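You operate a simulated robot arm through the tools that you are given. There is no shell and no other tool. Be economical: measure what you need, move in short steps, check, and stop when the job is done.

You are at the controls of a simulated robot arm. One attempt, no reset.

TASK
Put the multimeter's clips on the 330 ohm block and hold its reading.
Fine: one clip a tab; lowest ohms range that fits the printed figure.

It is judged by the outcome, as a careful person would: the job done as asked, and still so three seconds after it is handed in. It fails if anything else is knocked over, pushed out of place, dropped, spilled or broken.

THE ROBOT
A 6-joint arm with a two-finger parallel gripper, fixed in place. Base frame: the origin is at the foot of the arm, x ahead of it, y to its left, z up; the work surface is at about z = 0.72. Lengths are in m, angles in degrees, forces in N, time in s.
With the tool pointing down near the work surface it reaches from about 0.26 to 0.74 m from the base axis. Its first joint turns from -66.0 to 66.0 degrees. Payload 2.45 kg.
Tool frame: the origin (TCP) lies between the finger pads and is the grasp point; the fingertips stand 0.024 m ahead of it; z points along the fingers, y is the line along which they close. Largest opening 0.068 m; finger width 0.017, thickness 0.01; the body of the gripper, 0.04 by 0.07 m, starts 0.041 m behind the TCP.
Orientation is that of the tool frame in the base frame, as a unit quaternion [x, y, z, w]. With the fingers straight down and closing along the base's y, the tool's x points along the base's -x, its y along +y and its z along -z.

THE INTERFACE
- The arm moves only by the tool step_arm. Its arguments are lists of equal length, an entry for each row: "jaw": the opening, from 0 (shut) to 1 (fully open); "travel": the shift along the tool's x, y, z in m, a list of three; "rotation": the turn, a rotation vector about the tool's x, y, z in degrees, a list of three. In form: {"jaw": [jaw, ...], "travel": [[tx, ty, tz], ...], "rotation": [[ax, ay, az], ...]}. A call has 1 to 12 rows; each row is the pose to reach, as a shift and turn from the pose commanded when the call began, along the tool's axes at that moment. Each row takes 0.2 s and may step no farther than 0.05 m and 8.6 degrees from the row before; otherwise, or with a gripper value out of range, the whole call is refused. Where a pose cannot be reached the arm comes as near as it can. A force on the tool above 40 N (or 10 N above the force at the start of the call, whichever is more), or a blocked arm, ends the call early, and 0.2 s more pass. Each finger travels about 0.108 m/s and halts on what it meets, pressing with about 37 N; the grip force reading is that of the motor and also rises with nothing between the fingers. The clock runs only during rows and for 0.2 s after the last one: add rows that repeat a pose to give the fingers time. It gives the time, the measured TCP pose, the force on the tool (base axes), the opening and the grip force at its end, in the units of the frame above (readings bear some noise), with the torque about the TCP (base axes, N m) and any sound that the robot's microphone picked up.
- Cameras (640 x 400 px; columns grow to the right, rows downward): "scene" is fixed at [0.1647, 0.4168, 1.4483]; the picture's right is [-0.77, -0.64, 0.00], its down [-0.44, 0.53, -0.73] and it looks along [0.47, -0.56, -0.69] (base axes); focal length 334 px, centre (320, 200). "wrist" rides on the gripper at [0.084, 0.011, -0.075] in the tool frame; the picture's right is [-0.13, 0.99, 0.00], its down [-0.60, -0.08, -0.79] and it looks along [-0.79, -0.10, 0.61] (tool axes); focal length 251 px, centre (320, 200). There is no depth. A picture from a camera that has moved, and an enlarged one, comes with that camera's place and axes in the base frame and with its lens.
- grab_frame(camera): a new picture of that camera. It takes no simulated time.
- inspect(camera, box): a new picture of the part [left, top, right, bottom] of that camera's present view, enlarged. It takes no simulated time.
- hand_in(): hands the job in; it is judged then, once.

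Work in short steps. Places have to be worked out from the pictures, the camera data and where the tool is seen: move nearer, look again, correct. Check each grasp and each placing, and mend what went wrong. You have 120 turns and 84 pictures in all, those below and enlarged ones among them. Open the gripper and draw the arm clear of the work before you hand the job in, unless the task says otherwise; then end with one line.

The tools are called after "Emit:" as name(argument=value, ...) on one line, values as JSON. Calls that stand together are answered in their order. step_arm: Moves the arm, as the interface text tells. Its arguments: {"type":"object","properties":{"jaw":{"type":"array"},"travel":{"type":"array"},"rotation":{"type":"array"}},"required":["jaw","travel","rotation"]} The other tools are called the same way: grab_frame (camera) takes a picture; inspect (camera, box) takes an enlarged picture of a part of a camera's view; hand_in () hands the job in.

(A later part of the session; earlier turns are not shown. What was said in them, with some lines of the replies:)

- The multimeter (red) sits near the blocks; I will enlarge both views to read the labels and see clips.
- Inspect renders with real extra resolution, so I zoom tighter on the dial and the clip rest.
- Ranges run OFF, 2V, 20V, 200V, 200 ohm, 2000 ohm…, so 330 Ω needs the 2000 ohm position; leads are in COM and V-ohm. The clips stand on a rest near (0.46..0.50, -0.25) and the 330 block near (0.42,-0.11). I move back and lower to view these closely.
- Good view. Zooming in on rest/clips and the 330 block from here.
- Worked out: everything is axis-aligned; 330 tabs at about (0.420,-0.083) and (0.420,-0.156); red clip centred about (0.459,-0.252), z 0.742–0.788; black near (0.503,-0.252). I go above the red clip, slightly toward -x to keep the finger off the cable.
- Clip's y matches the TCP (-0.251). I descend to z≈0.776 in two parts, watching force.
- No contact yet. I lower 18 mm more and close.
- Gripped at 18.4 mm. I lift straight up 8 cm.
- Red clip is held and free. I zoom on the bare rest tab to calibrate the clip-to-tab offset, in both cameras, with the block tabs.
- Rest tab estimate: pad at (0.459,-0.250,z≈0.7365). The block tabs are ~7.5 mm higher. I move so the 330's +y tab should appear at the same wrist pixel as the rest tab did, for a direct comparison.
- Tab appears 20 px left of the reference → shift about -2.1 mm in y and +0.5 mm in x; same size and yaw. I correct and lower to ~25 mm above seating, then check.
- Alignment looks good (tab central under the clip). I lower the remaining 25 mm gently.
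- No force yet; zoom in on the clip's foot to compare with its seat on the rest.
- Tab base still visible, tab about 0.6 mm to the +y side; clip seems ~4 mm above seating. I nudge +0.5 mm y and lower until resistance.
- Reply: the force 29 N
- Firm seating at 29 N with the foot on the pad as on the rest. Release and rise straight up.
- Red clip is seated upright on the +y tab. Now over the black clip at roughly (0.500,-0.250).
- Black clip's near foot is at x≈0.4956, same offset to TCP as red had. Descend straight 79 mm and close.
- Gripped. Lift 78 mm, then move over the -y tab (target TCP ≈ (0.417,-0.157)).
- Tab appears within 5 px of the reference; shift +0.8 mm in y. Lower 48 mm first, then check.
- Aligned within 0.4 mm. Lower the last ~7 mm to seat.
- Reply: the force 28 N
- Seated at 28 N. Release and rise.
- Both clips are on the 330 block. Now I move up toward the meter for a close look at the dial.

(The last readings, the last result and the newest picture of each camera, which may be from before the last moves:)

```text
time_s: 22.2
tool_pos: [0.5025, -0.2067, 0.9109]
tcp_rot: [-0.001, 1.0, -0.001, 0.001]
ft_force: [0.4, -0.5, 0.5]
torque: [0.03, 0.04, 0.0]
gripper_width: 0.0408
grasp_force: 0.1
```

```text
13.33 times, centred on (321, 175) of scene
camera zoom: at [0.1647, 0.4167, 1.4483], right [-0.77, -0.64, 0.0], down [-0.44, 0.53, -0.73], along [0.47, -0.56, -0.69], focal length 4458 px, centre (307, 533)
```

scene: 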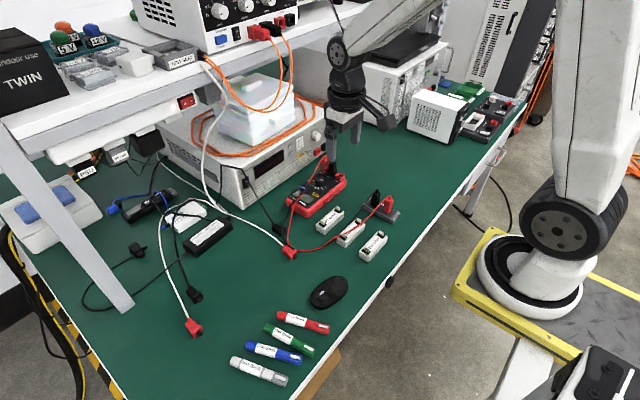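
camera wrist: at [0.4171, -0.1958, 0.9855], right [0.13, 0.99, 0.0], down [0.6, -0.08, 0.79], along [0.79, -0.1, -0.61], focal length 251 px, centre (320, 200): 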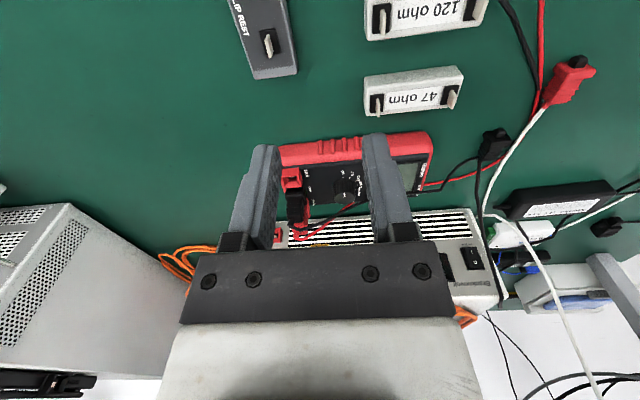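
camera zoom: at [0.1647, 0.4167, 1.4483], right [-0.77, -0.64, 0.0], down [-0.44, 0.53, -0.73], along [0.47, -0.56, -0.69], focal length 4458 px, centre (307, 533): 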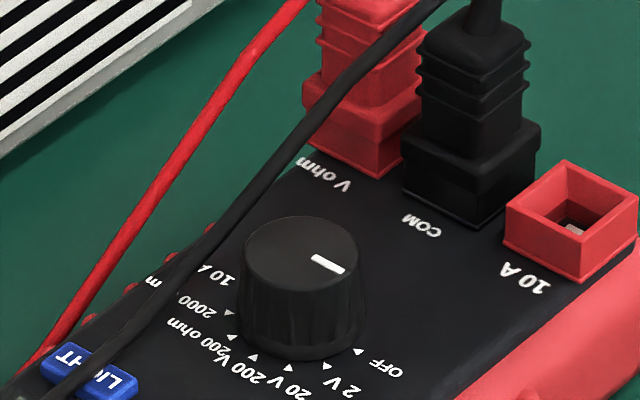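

From two views the knob top is at about (0.675,-0.196,0.785), Ø≈27 mm, detents 30° apart; 2000 ohm lies 150° clockwise of OFF. The leads pass on the +x side, so I'll turn in three 50° strokes with the fingers kept near ±y. First I go above the knob.

Emit:
step_arm(jaw=[0.6, 0.6, 0.6, 0.6, 0.6, 0.6], travel=[[-0.04, 0.002, 0], [-0.08, 0.004, 0.005], [-0.12, 0.007, 0.02], [-0.155, 0.01, 0.035], [-0.1725, 0.0107, 0.05], [-0.1725, 0.0107, 0.05]], rotation=[[0, 0, 0], [0, 0, 0], [0, 0, 0], [0, 0, 0], [0, 0, 0], [0, 0, 0]])

Emit:
inspect(camera="wrist", box=[220, 40, 420, 240])

Emit:
inspect(camera="scene", box=[270, 120, 360, 210])

```text
time_s: 23.6
tool_pos: [0.6741, -0.1951, 0.8624]
tcp_rot: [0.0, 1.0, 0.0, 0.001]
ft_force: [-0.1, -0.1, -0.1]
torque: [0.02, 0.01, -0.01]
gripper_width: 0.0408
grasp_force: 0.1
```

```text
2.00 times, centred on (320, 140) of wrist
camera zoom: at [0.5901, -0.1843, 0.9363], right [0.13, 0.99, 0.0], down [0.6, -0.08, 0.79], along [0.79, -0.1, -0.61], focal length 503 px, centre (320, 320)
```

zoom: 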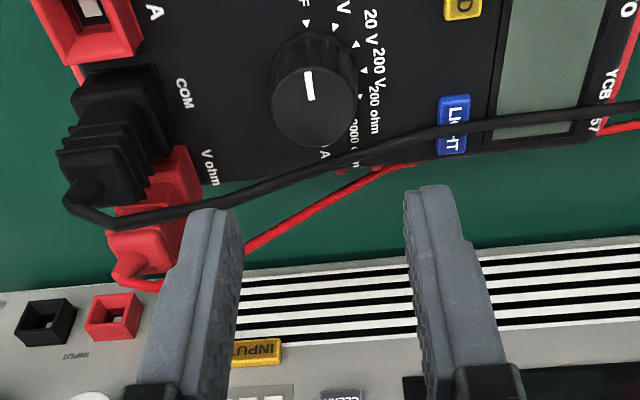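

```text
4.44 times, centred on (315, 165) of scene
camera zoom: at [0.1647, 0.4168, 1.4483], right [-0.77, -0.64, 0.0], down [-0.44, 0.53, -0.73], along [0.47, -0.56, -0.69], focal length 1486 px, centre (342, 356)
```

zoom: 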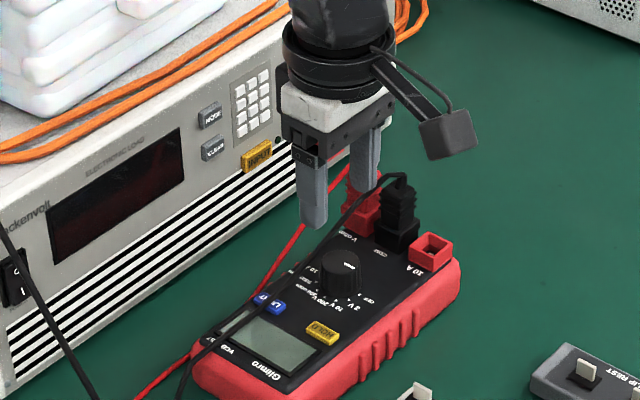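

Knob centre is ~1 mm off the TCP; correcting. With jaw at 34 mm (knob 27 mm) I descend 68 mm so the tips sit just above the meter face, pausing before the cable level is safe by geometry (cable ~x 0.69).

Emit:
step_arm(jaw=[0.52, 0.52, 0.52, 0.52, 0.52], travel=[[0.0007, -0.001, 0.015], [0.0007, -0.001, 0.03], [0.0007, -0.001, 0.045], [0.0007, -0.001, 0.05], [0.0007, -0.001, 0.05]], rotation=[[0, 0, 0], [0, 0, 0], [0, 0, 0], [0, 0, 0], [0, 0, 0]])

Emit:
inspect(camera="wrist", box=[220, 60, 420, 240])

Emit:
inspect(camera="scene", box=[290, 140, 350, 200])

```text
time_s: 24.8
tool_pos: [0.6724, -0.1958, 0.8121]
tcp_rot: [-0.001, 1.0, 0.0, 0.001]
ft_force: [1.3, 0.7, 0.6]
torque: [0.0, -0.04, 0.0]
gripper_width: 0.0354
grasp_force: 0.1
```

```text
2.22 times, centred on (320, 150) of wrist
camera zoom: at [0.5887, -0.1852, 0.8863], right [0.13, 0.99, 0.0], down [0.6, -0.08, 0.79], along [0.79, -0.1, -0.61], focal length 559 px, centre (320, 311)
```

zoom: 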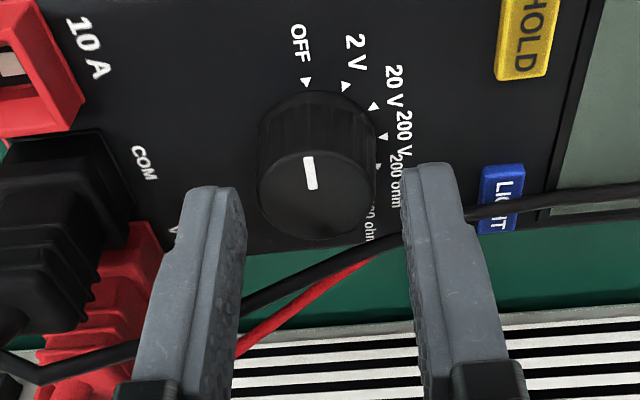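

```text
6.67 times, centred on (320, 170) of scene
camera zoom: at [0.1647, 0.4168, 1.4483], right [-0.77, -0.64, 0.0], down [-0.44, 0.53, -0.73], along [0.47, -0.56, -0.69], focal length 2229 px, centre (320, 400)
```

zoom: 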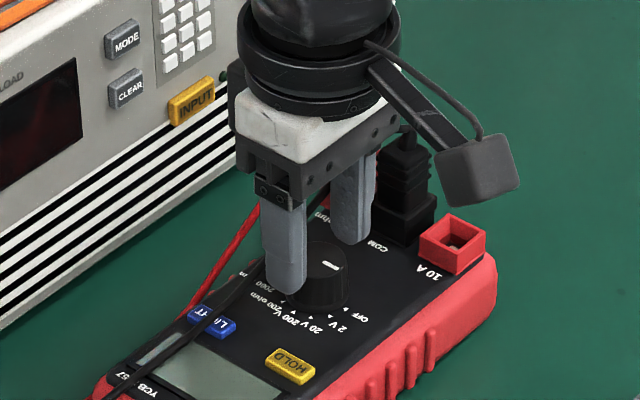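

Knob is between the fingers. Lower 18 mm more (and +1 mm x), close on it.

Emit:
step_arm(jaw=[0.52, 0.52, 0.52, 0.3, 0.3], travel=[[-0.001, 0, 0.008], [-0.001, 0, 0.014], [-0.001, 0, 0.018], [-0.001, 0, 0.018], [-0.001, 0, 0.018]], rotation=[[0, 0, 0], [0, 0, 0], [0, 0, 0], [0, 0, 0], [0, 0, 0]])

Emit:
inspect(camera="wrist", box=[220, 80, 420, 240])

```text
time_s: 26.0
tool_pos: [0.674, -0.1959, 0.7943]
tcp_rot: [0.002, 1.0, -0.001, 0.0]
ft_force: [-0.6, -4.5, 0.0]
torque: [-0.29, 0.07, 0.0]
gripper_width: 0.0277
grasp_force: 37.2
```

```text
2.50 times, centred on (320, 160) of wrist
camera zoom: at [0.5895, -0.1859, 0.8678], right [0.13, 0.99, 0.0], down [0.6, -0.08, 0.79], along [0.79, -0.1, -0.61], focal length 629 px, centre (320, 300)
```

zoom: 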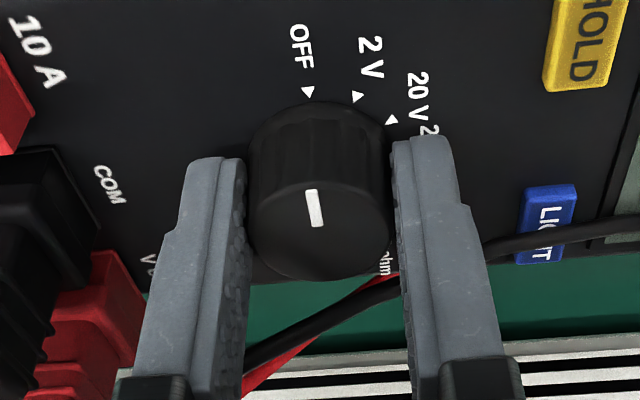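

Knob gripped at 27.7 mm, force small. Turn +35° clockwise.

Emit:
step_arm(jaw=[0.3, 0.3, 0.3, 0.3, 0.3, 0.3], travel=[[0, 0, 0], [0, 0, 0], [0, 0, 0], [0, 0, 0], [0, 0, 0], [0, 0, 0]], rotation=[[0, 0, 7], [0, 0, 14], [0, 0, 21], [0, 0, 28], [0, 0, 35], [0, 0, 35]])

Emit:
inspect(camera="wrist", box=[220, 80, 420, 240])

Emit:
inspect(camera="scene", box=[270, 140, 350, 220])

```text
time_s: 27.4
tool_pos: [0.6739, -0.1956, 0.7934]
tcp_rot: [0.302, 0.953, 0.001, 0.0]
ft_force: [-0.9, -2.1, 0.0]
torque: [-0.14, -0.11, -0.01]
gripper_width: 0.0281
grasp_force: 37.4
```

```text
2.50 times, centred on (320, 160) of wrist
camera zoom: at [0.6115, -0.1389, 0.868], right [0.68, 0.74, 0.0], down [0.45, -0.41, 0.79], along [0.58, -0.54, -0.61], focal length 629 px, centre (320, 300)
```

zoom: 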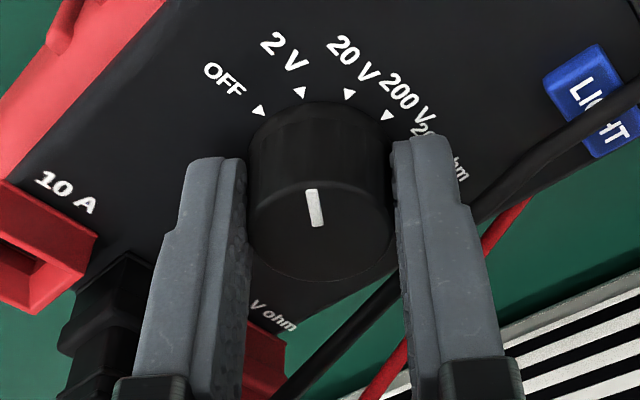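

```text
5.00 times, centred on (310, 180) of scene
camera zoom: at [0.1647, 0.4167, 1.4483], right [-0.77, -0.64, 0.0], down [-0.44, 0.53, -0.73], along [0.47, -0.56, -0.69], focal length 1672 px, centre (370, 300)
```

zoom: 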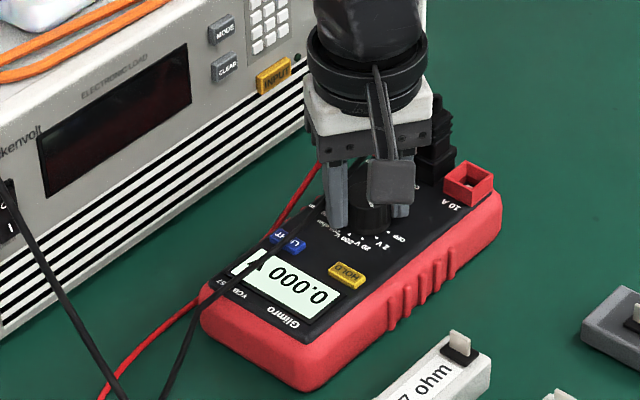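

The display came on (0.000, 2 V), meter unmoved. Next stroke in a single call: open, turn back 40°, grip, turn forward 40° (total 75°).

Emit:
step_arm(jaw=[0.52, 0.52, 0.52, 0.52, 0.52, 0.52, 0.3, 0.3, 0.3, 0.3, 0.3, 0.3], travel=[[0, 0, 0], [0, 0, 0], [0, 0, 0], [0, 0, 0], [0, 0, 0], [0, 0, 0], [0, 0, 0], [0, 0, 0], [0, 0, 0], [0, 0, 0], [0, 0, 0], [0, 0, 0]], rotation=[[0, 0, 0], [0, 0, -8], [0, 0, -16], [0, 0, -24], [0, 0, -32], [0, 0, -40], [0, 0, -40], [0, 0, -32], [0, 0, -24], [0, 0, -16], [0, 0, -8], [0, 0, 0]])

Emit:
inspect(camera="wrist", box=[220, 80, 420, 240])

```text
time_s: 30.0
tool_pos: [0.6739, -0.1953, 0.7939]
tcp_rot: [0.302, 0.953, 0.0, 0.001]
ft_force: [1.4, -1.7, -0.2]
torque: [-0.25, -0.3, 0.02]
gripper_width: 0.0276
grasp_force: 37.2
```

```text
2.50 times, centred on (320, 160) of wrist
camera zoom: at [0.6115, -0.1386, 0.868], right [0.68, 0.74, 0.0], down [0.45, -0.41, 0.79], along [0.58, -0.54, -0.61], focal length 629 px, centre (320, 300)
```

zoom: 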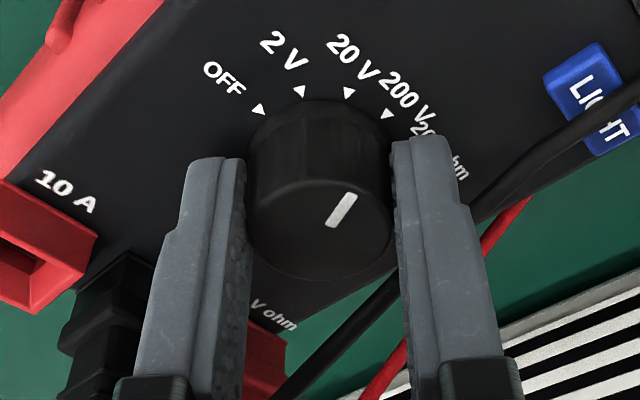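

Pointer has moved on ~40°. Repeat the stroke (total ≈115°).

Emit:
step_arm(jaw=[0.52, 0.52, 0.52, 0.52, 0.52, 0.52, 0.3, 0.3, 0.3, 0.3, 0.3, 0.3], travel=[[0, 0, 0], [0, 0, 0], [0, 0, 0], [0, 0, 0], [0, 0, 0], [0, 0, 0], [0, 0, 0], [0, 0, 0], [0, 0, 0], [0, 0, 0], [0, 0, 0], [0, 0, 0]], rotation=[[0, 0, 0], [0, 0, -8], [0, 0, -16], [0, 0, -24], [0, 0, -32], [0, 0, -40], [0, 0, -40], [0, 0, -32], [0, 0, -24], [0, 0, -16], [0, 0, -8], [0, 0, 0]])

Emit:
inspect(camera="wrist", box=[220, 80, 420, 240])

Emit:
inspect(camera="scene", box=[270, 140, 350, 220])

```text
time_s: 32.6
tool_pos: [0.6733, -0.1957, 0.7934]
tcp_rot: [0.302, 0.953, 0.001, 0.0]
ft_force: [-1.5, 4.5, 1.6]
torque: [-0.04, -0.19, 0.03]
gripper_width: 0.028
grasp_force: 37.0
```

```text
2.50 times, centred on (320, 160) of wrist
camera zoom: at [0.6116, -0.1387, 0.8683], right [0.68, 0.74, 0.0], down [0.45, -0.41, 0.79], along [0.58, -0.54, -0.61], focal length 629 px, centre (320, 300)
```

zoom: 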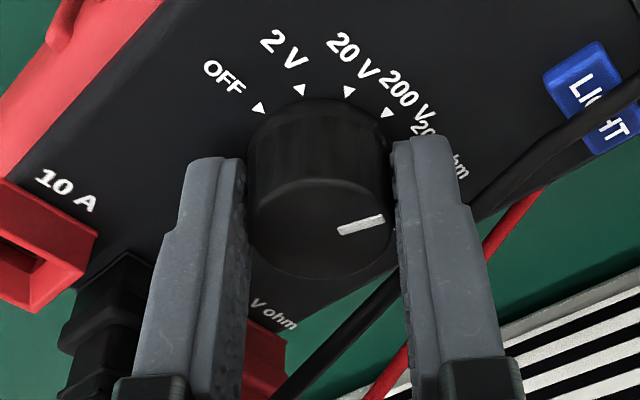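

```text
5.00 times, centred on (310, 180) of scene
camera zoom: at [0.1646, 0.4169, 1.4483], right [-0.77, -0.64, 0.0], down [-0.44, 0.53, -0.73], along [0.47, -0.56, -0.69], focal length 1672 px, centre (370, 300)
```

zoom: 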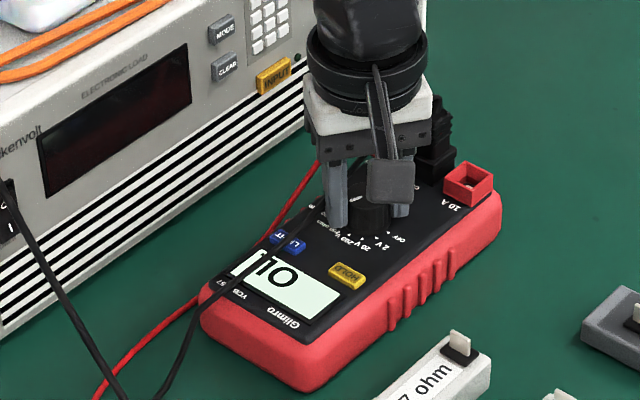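

The display shows OL on the 200 ohm range (115–120°), proving contact. One more stroke of 35°.

Emit:
step_arm(jaw=[0.52, 0.52, 0.52, 0.52, 0.52, 0.52, 0.3, 0.3, 0.3, 0.3, 0.3, 0.3], travel=[[0, 0, 0], [0, 0, 0], [0, 0, 0], [0, 0, 0], [0, 0, 0], [0, 0, 0], [0, 0, 0], [0, 0, 0], [0, 0, 0], [0, 0, 0], [0, 0, 0], [0, 0, 0]], rotation=[[0, 0, 0], [0, 0, -7], [0, 0, -14], [0, 0, -21], [0, 0, -28], [0, 0, -35], [0, 0, -35], [0, 0, -28], [0, 0, -21], [0, 0, -14], [0, 0, -7], [0, 0, 0]])

Emit:
inspect(camera="wrist", box=[220, 80, 420, 240])

Emit:
inspect(camera="scene", box=[270, 140, 350, 220])

```text
time_s: 35.2
tool_pos: [0.6752, -0.1966, 0.7939]
tcp_rot: [0.302, 0.953, 0.0, 0.001]
ft_force: [-3.6, 4.0, 6.4]
torque: [-0.03, -0.08, 0.0]
gripper_width: 0.0274
grasp_force: 37.3
```

```text
2.50 times, centred on (320, 160) of wrist
camera zoom: at [0.6116, -0.1387, 0.8685], right [0.68, 0.74, 0.0], down [0.45, -0.41, 0.79], along [0.58, -0.54, -0.61], focal length 629 px, centre (320, 300)
```

zoom: 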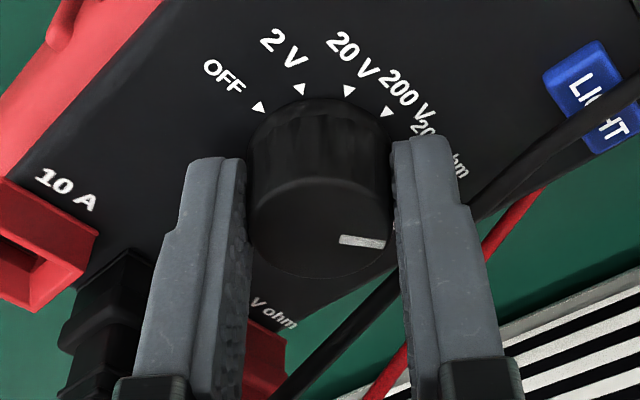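

```text
5.00 times, centred on (310, 180) of scene
camera zoom: at [0.1645, 0.4169, 1.4483], right [-0.77, -0.64, 0.0], down [-0.44, 0.53, -0.73], along [0.47, -0.56, -0.69], focal length 1672 px, centre (370, 300)
```

zoom: 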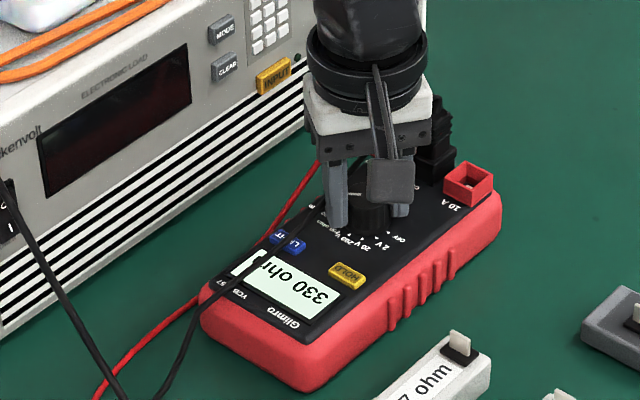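

Display now reads 330 ohm, i.e. the 2000 ohm range. I release, rise, and check the pointer with the display.

Emit:
step_arm(jaw=[0.52, 0.52, 0.52, 0.52, 0.52, 0.52, 0.52, 0.52], travel=[[0, 0, 0], [0, 0, -0.012], [0, 0, -0.03], [0, 0, -0.05], [0, 0, -0.07], [0, 0, -0.08], [0, 0, -0.08], [0, 0, -0.08]], rotation=[[0, 0, 0], [0, 0, 0], [0, 0, 0], [0, 0, -7], [0, 0, -14], [0, 0, -21], [0, 0, -28], [0, 0, -35]])

Emit:
inspect(camera="wrist", box=[240, 20, 460, 170])

Emit:
inspect(camera="scene", box=[280, 160, 350, 220])

```text
time_s: 37.0
tool_pos: [0.6743, -0.1951, 0.873]
tcp_rot: [0.0, 1.0, 0.0, 0.001]
ft_force: [0.7, 0.4, 0.2]
torque: [-0.01, 0.03, 0.0]
gripper_width: 0.0356
grasp_force: 0.0
```

```text
2.67 times, centred on (350, 95) of wrist
camera zoom: at [0.59, -0.1856, 0.9482], right [0.13, 0.99, 0.0], down [0.6, -0.08, 0.79], along [0.79, -0.1, -0.61], focal length 670 px, centre (240, 480)
```

zoom: 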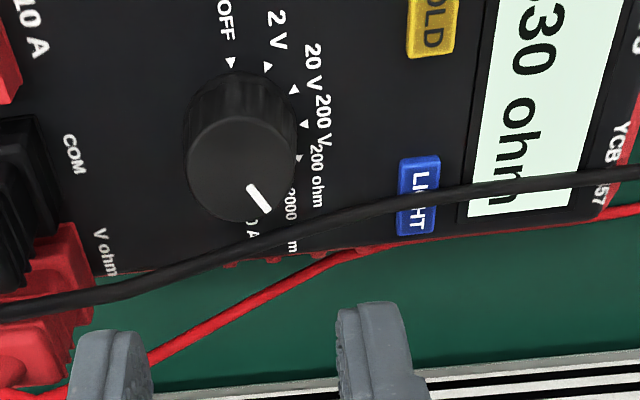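

```text
6.67 times, centred on (315, 190) of scene
camera zoom: at [0.1647, 0.4168, 1.4483], right [-0.77, -0.64, 0.0], down [-0.44, 0.53, -0.73], along [0.47, -0.56, -0.69], focal length 2229 px, centre (353, 267)
```

zoom: 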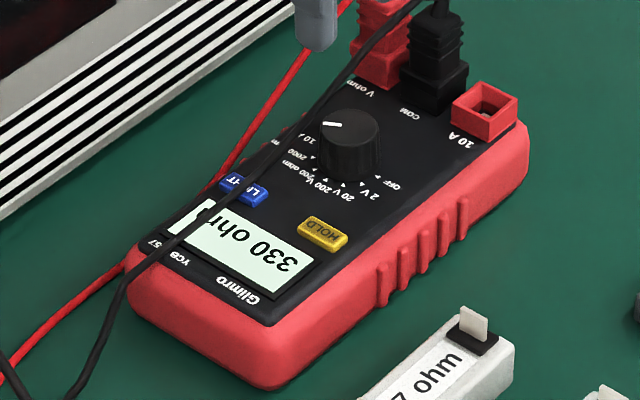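

Pointer sits on 2000 ohm and the display reads 330 ohm. HOLD is at about (0.651,-0.147). I close the jaw and go above it.

Emit:
step_arm(jaw=[0, 0, 0, 0, 0], travel=[[0.008, 0.018, 0], [0.016, 0.034, 0.01], [0.0233, 0.0481, 0.025], [0.0233, 0.0481, 0.043], [0.0233, 0.0481, 0.043]], rotation=[[0, 0, 0], [0, 0, 0], [0, 0, 0], [0, 0, 0], [0, 0, 0]])

Emit:
inspect(camera="wrist", box=[220, 40, 420, 240])

Emit:
inspect(camera="scene", box=[280, 160, 350, 220])

```text
time_s: 38.2
tool_pos: [0.6498, -0.148, 0.8309]
tcp_rot: [0.0, 1.0, 0.0, 0.002]
ft_force: [0.1, 0.2, 0.4]
torque: [-0.03, 0.0, 0.03]
gripper_width: 0.0
grasp_force: 23.3
```

```text
2.00 times, centred on (320, 140) of wrist
camera zoom: at [0.5661, -0.1373, 0.9052], right [0.13, 0.99, 0.0], down [0.6, -0.08, 0.79], along [0.79, -0.1, -0.61], focal length 503 px, centre (320, 320)
```

zoom: 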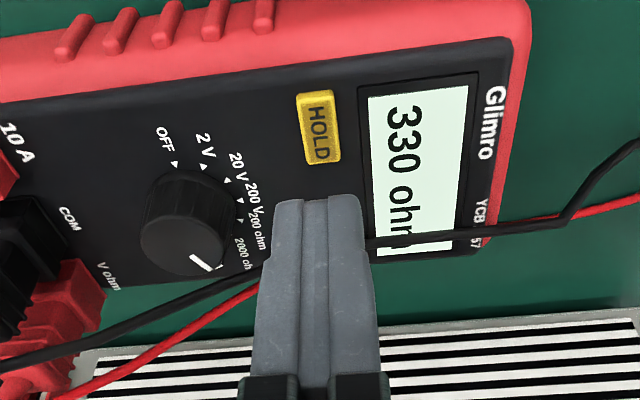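

```text
6.67 times, centred on (315, 190) of scene
camera zoom: at [0.1647, 0.4168, 1.4483], right [-0.77, -0.64, 0.0], down [-0.44, 0.53, -0.73], along [0.47, -0.56, -0.69], focal length 2229 px, centre (353, 267)
```

zoom: 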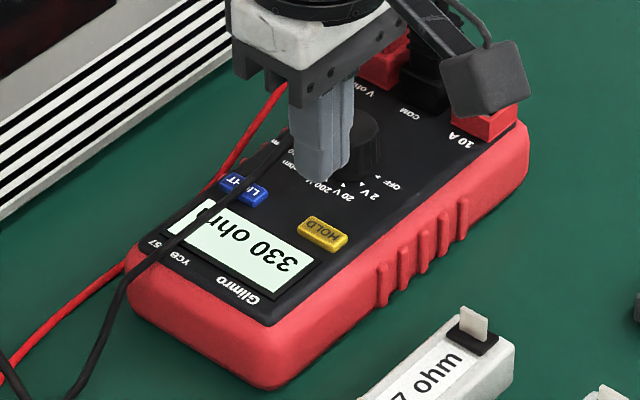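

TCP is centred on the HOLD button within 1 mm. Descend slowly to just touch.

Emit:
step_arm(jaw=[0, 0, 0, 0, 0], travel=[[0.001, 0.0005, 0.015], [0.001, 0.0005, 0.027], [0.001, 0.0005, 0.031], [0.001, 0.0005, 0.033], [0.001, 0.0005, 0.033]], rotation=[[0, 0, 0], [0, 0, 0], [0, 0, 0], [0, 0, 0], [0, 0, 0]])

Emit:
inspect(camera="wrist", box=[260, 60, 420, 180])

```text
time_s: 39.4
tool_pos: [0.6514, -0.1472, 0.798]
tcp_rot: [0.0, 1.0, 0.001, 0.001]
ft_force: [0.1, 0.5, 0.0]
torque: [0.01, -0.01, 0.02]
gripper_width: 0.0001
grasp_force: 23.7
```

```text
3.33 times, centred on (340, 120) of wrist
camera zoom: at [0.5657, -0.137, 0.8723], right [0.13, 0.99, 0.0], down [0.6, -0.08, 0.79], along [0.79, -0.1, -0.61], focal length 838 px, centre (253, 467)
```

zoom: 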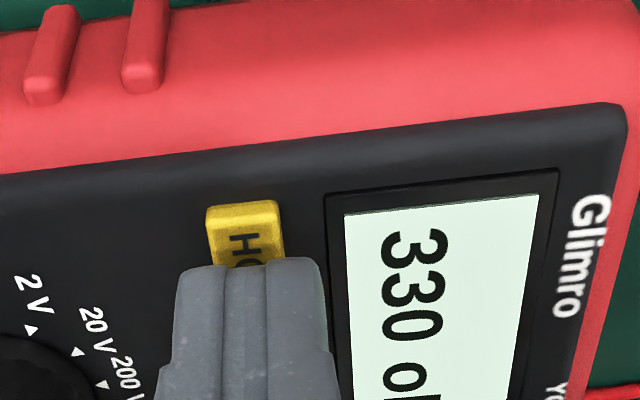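

Tip is over the button. Press on in 1 mm steps.

Emit:
step_arm(jaw=[0, 0, 0, 0], travel=[[0, 0, 0.001], [0, 0, 0.002], [0, 0, 0.003], [0, 0, 0.003]], rotation=[[0, 0, 0], [0, 0, 0], [0, 0, 0], [0, 0, 0]])

Emit:
inspect(camera="wrist", box=[260, 60, 420, 180])

```text
time_s: 40.4
tool_pos: [0.65, -0.1472, 0.7939]
tcp_rot: [0.0, 1.0, 0.0, 0.001]
ft_force: [-0.6, -0.1, 0.0]
torque: [0.02, -0.02, 0.01]
gripper_width: 0.0002
grasp_force: 24.2
```

```text
3.33 times, centred on (340, 120) of wrist
camera zoom: at [0.5657, -0.1369, 0.8692], right [0.13, 0.99, 0.0], down [0.6, -0.08, 0.79], along [0.79, -0.1, -0.61], focal length 838 px, centre (253, 467)
```

zoom: 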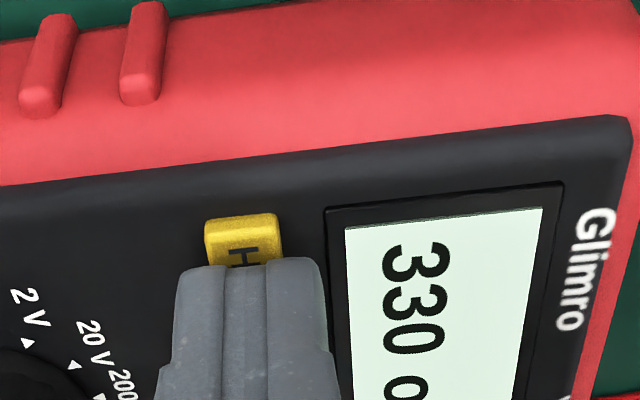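

Not touching yet; continue in 1 mm steps.

Emit:
step_arm(jaw=[0, 0, 0, 0, 0], travel=[[0, 0, 0.001], [0, 0, 0.002], [0, 0, 0.003], [0, 0, 0.004], [0, 0, 0.004]], rotation=[[0, 0, 0], [0, 0, 0], [0, 0, 0], [0, 0, 0], [0, 0, 0]])

Emit:
inspect(camera="wrist", box=[260, 60, 420, 180])

```text
time_s: 41.6
tool_pos: [0.6499, -0.1473, 0.7907]
tcp_rot: [0.001, 1.0, 0.0, 0.001]
ft_force: [-1.8, -1.5, 6.5]
torque: [0.0, 0.03, 0.0]
gripper_width: 0.0
grasp_force: 23.6
heard: click
```

```text
3.33 times, centred on (340, 120) of wrist
camera zoom: at [0.5659, -0.1367, 0.8656], right [0.13, 0.99, 0.0], down [0.6, -0.08, 0.79], along [0.79, -0.1, -0.61], focal length 838 px, centre (253, 467)
```

zoom: 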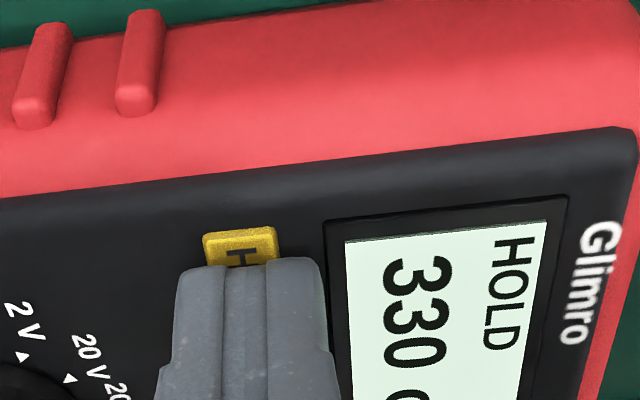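

A click was heard and HOLD shows on the display. I rise straight up, withdraw toward the robot and open the gripper.

Emit:
step_arm(jaw=[0, 0, 0, 0, 0, 0.5, 0.5, 0.5, 0.5], travel=[[0, 0, -0.01], [0, 0, -0.03], [0, 0, -0.06], [0, 0, -0.1], [0.02, 0, -0.14], [0.06, 0, -0.165], [0.1, 0, -0.18], [0.15, 0, -0.185], [0.15, 0, -0.185]], rotation=[[0, 0, 0], [0, 0, 0], [0, 0, 0], [0, 0, 0], [0, 0, 0], [0, 0, 0], [0, 0, 0], [0, 0, 0], [0, 0, 0]])

Emit:
inspect(camera="scene", box=[240, 140, 432, 280])

Emit:
inspect(camera="scene", box=[280, 160, 350, 220])

Emit:
grab_frame(camera="wrist")

```text
refused: row 8 steps farther than a row can; nothing moved
```

```text
2.86 times, centred on (336, 210) of scene
camera zoom: at [0.1645, 0.4168, 1.4483], right [-0.77, -0.64, 0.0], down [-0.44, 0.53, -0.73], along [0.47, -0.56, -0.69], focal length 955 px, centre (274, 171)
```

zoom: 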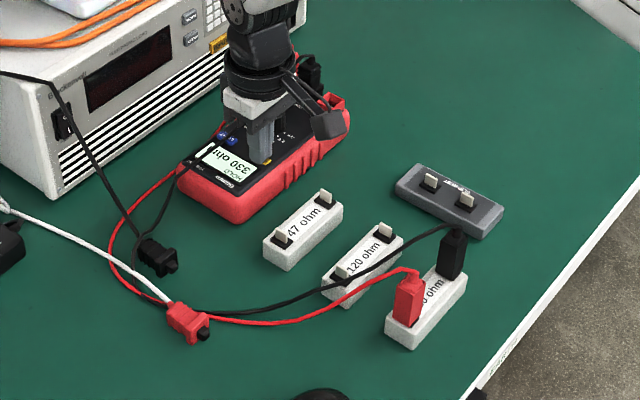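

```text
6.67 times, centred on (315, 190) of scene
camera zoom: at [0.1645, 0.4168, 1.4483], right [-0.77, -0.64, 0.0], down [-0.44, 0.53, -0.73], along [0.47, -0.56, -0.69], focal length 2229 px, centre (353, 267)
```

zoom: 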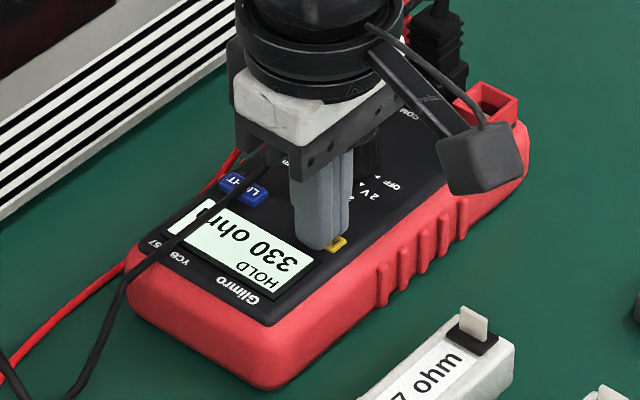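

```text
18 pictures are left
camera wrist: at [0.5659, -0.1367, 0.8656], right [0.13, 0.99, 0.0], down [0.6, -0.08, 0.79], along [0.79, -0.1, -0.61], focal length 251 px, centre (320, 200)
```

wrist: 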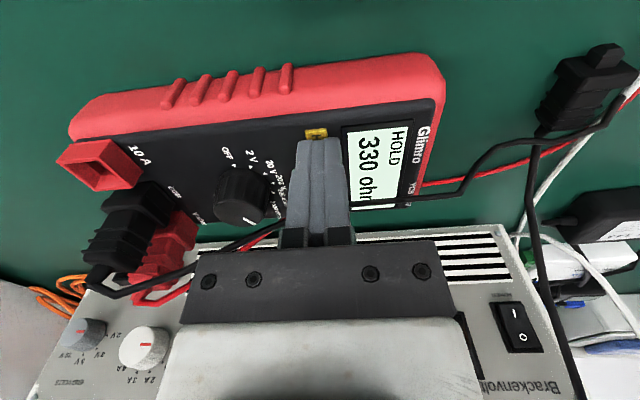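

The call was refused for one oversized row; I repeat with smaller steps.

Emit:
step_arm(jaw=[0, 0, 0, 0, 0, 0.5, 0.5, 0.5, 0.5, 0.5], travel=[[0, 0, -0.01], [0, 0, -0.03], [0, 0, -0.06], [0, 0, -0.1], [0.02, 0, -0.135], [0.05, 0, -0.16], [0.085, 0, -0.175], [0.12, 0, -0.18], [0.15, 0, -0.185], [0.15, 0, -0.185]], rotation=[[0, 0, 0], [0, 0, 0], [0, 0, 0], [0, 0, 0], [0, 0, 0], [0, 0, 0], [0, 0, 0], [0, 0, 0], [0, 0, 0], [0, 0, 0]])

Emit:
inspect(camera="scene", box=[240, 140, 432, 280])

Emit:
inspect(camera="scene", box=[280, 160, 350, 220])

```text
time_s: 43.8
tool_pos: [0.5001, -0.1484, 0.9752]
tcp_rot: [0.0, 1.0, 0.0, 0.001]
ft_force: [0.5, -0.8, 0.0]
torque: [0.01, -0.04, 0.01]
gripper_width: 0.0341
grasp_force: 0.1
```

```text
2.86 times, centred on (336, 210) of scene
camera zoom: at [0.1647, 0.4168, 1.4483], right [-0.77, -0.64, 0.0], down [-0.44, 0.53, -0.73], along [0.47, -0.56, -0.69], focal length 955 px, centre (274, 171)
```

zoom: 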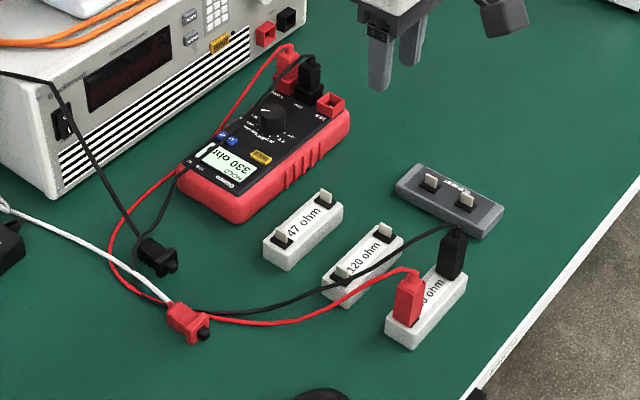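

```text
6.67 times, centred on (315, 190) of scene
camera zoom: at [0.1647, 0.4168, 1.4483], right [-0.77, -0.64, 0.0], down [-0.44, 0.53, -0.73], along [0.47, -0.56, -0.69], focal length 2229 px, centre (353, 267)
```

zoom: 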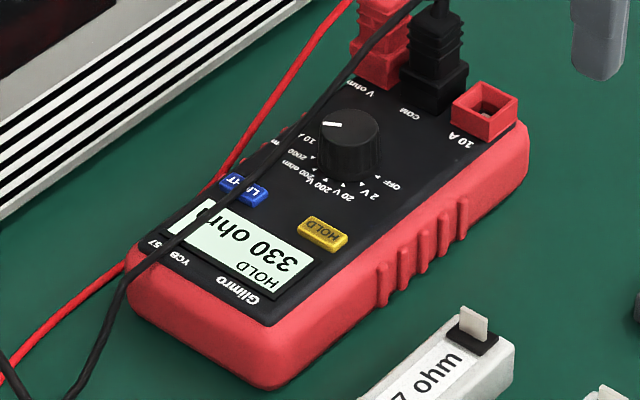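

The display holds "330 ohm HOLD", both clips stay seated, nothing else moved, and the arm is clear. Handing in.

Emit:
hand_in()

```text
The job is handed in.
```

The multimeter's red and black clips are each on their own tab of the 330 ohm block, the dial is on the 2000 ohm range, and the display holds 330 ohm.
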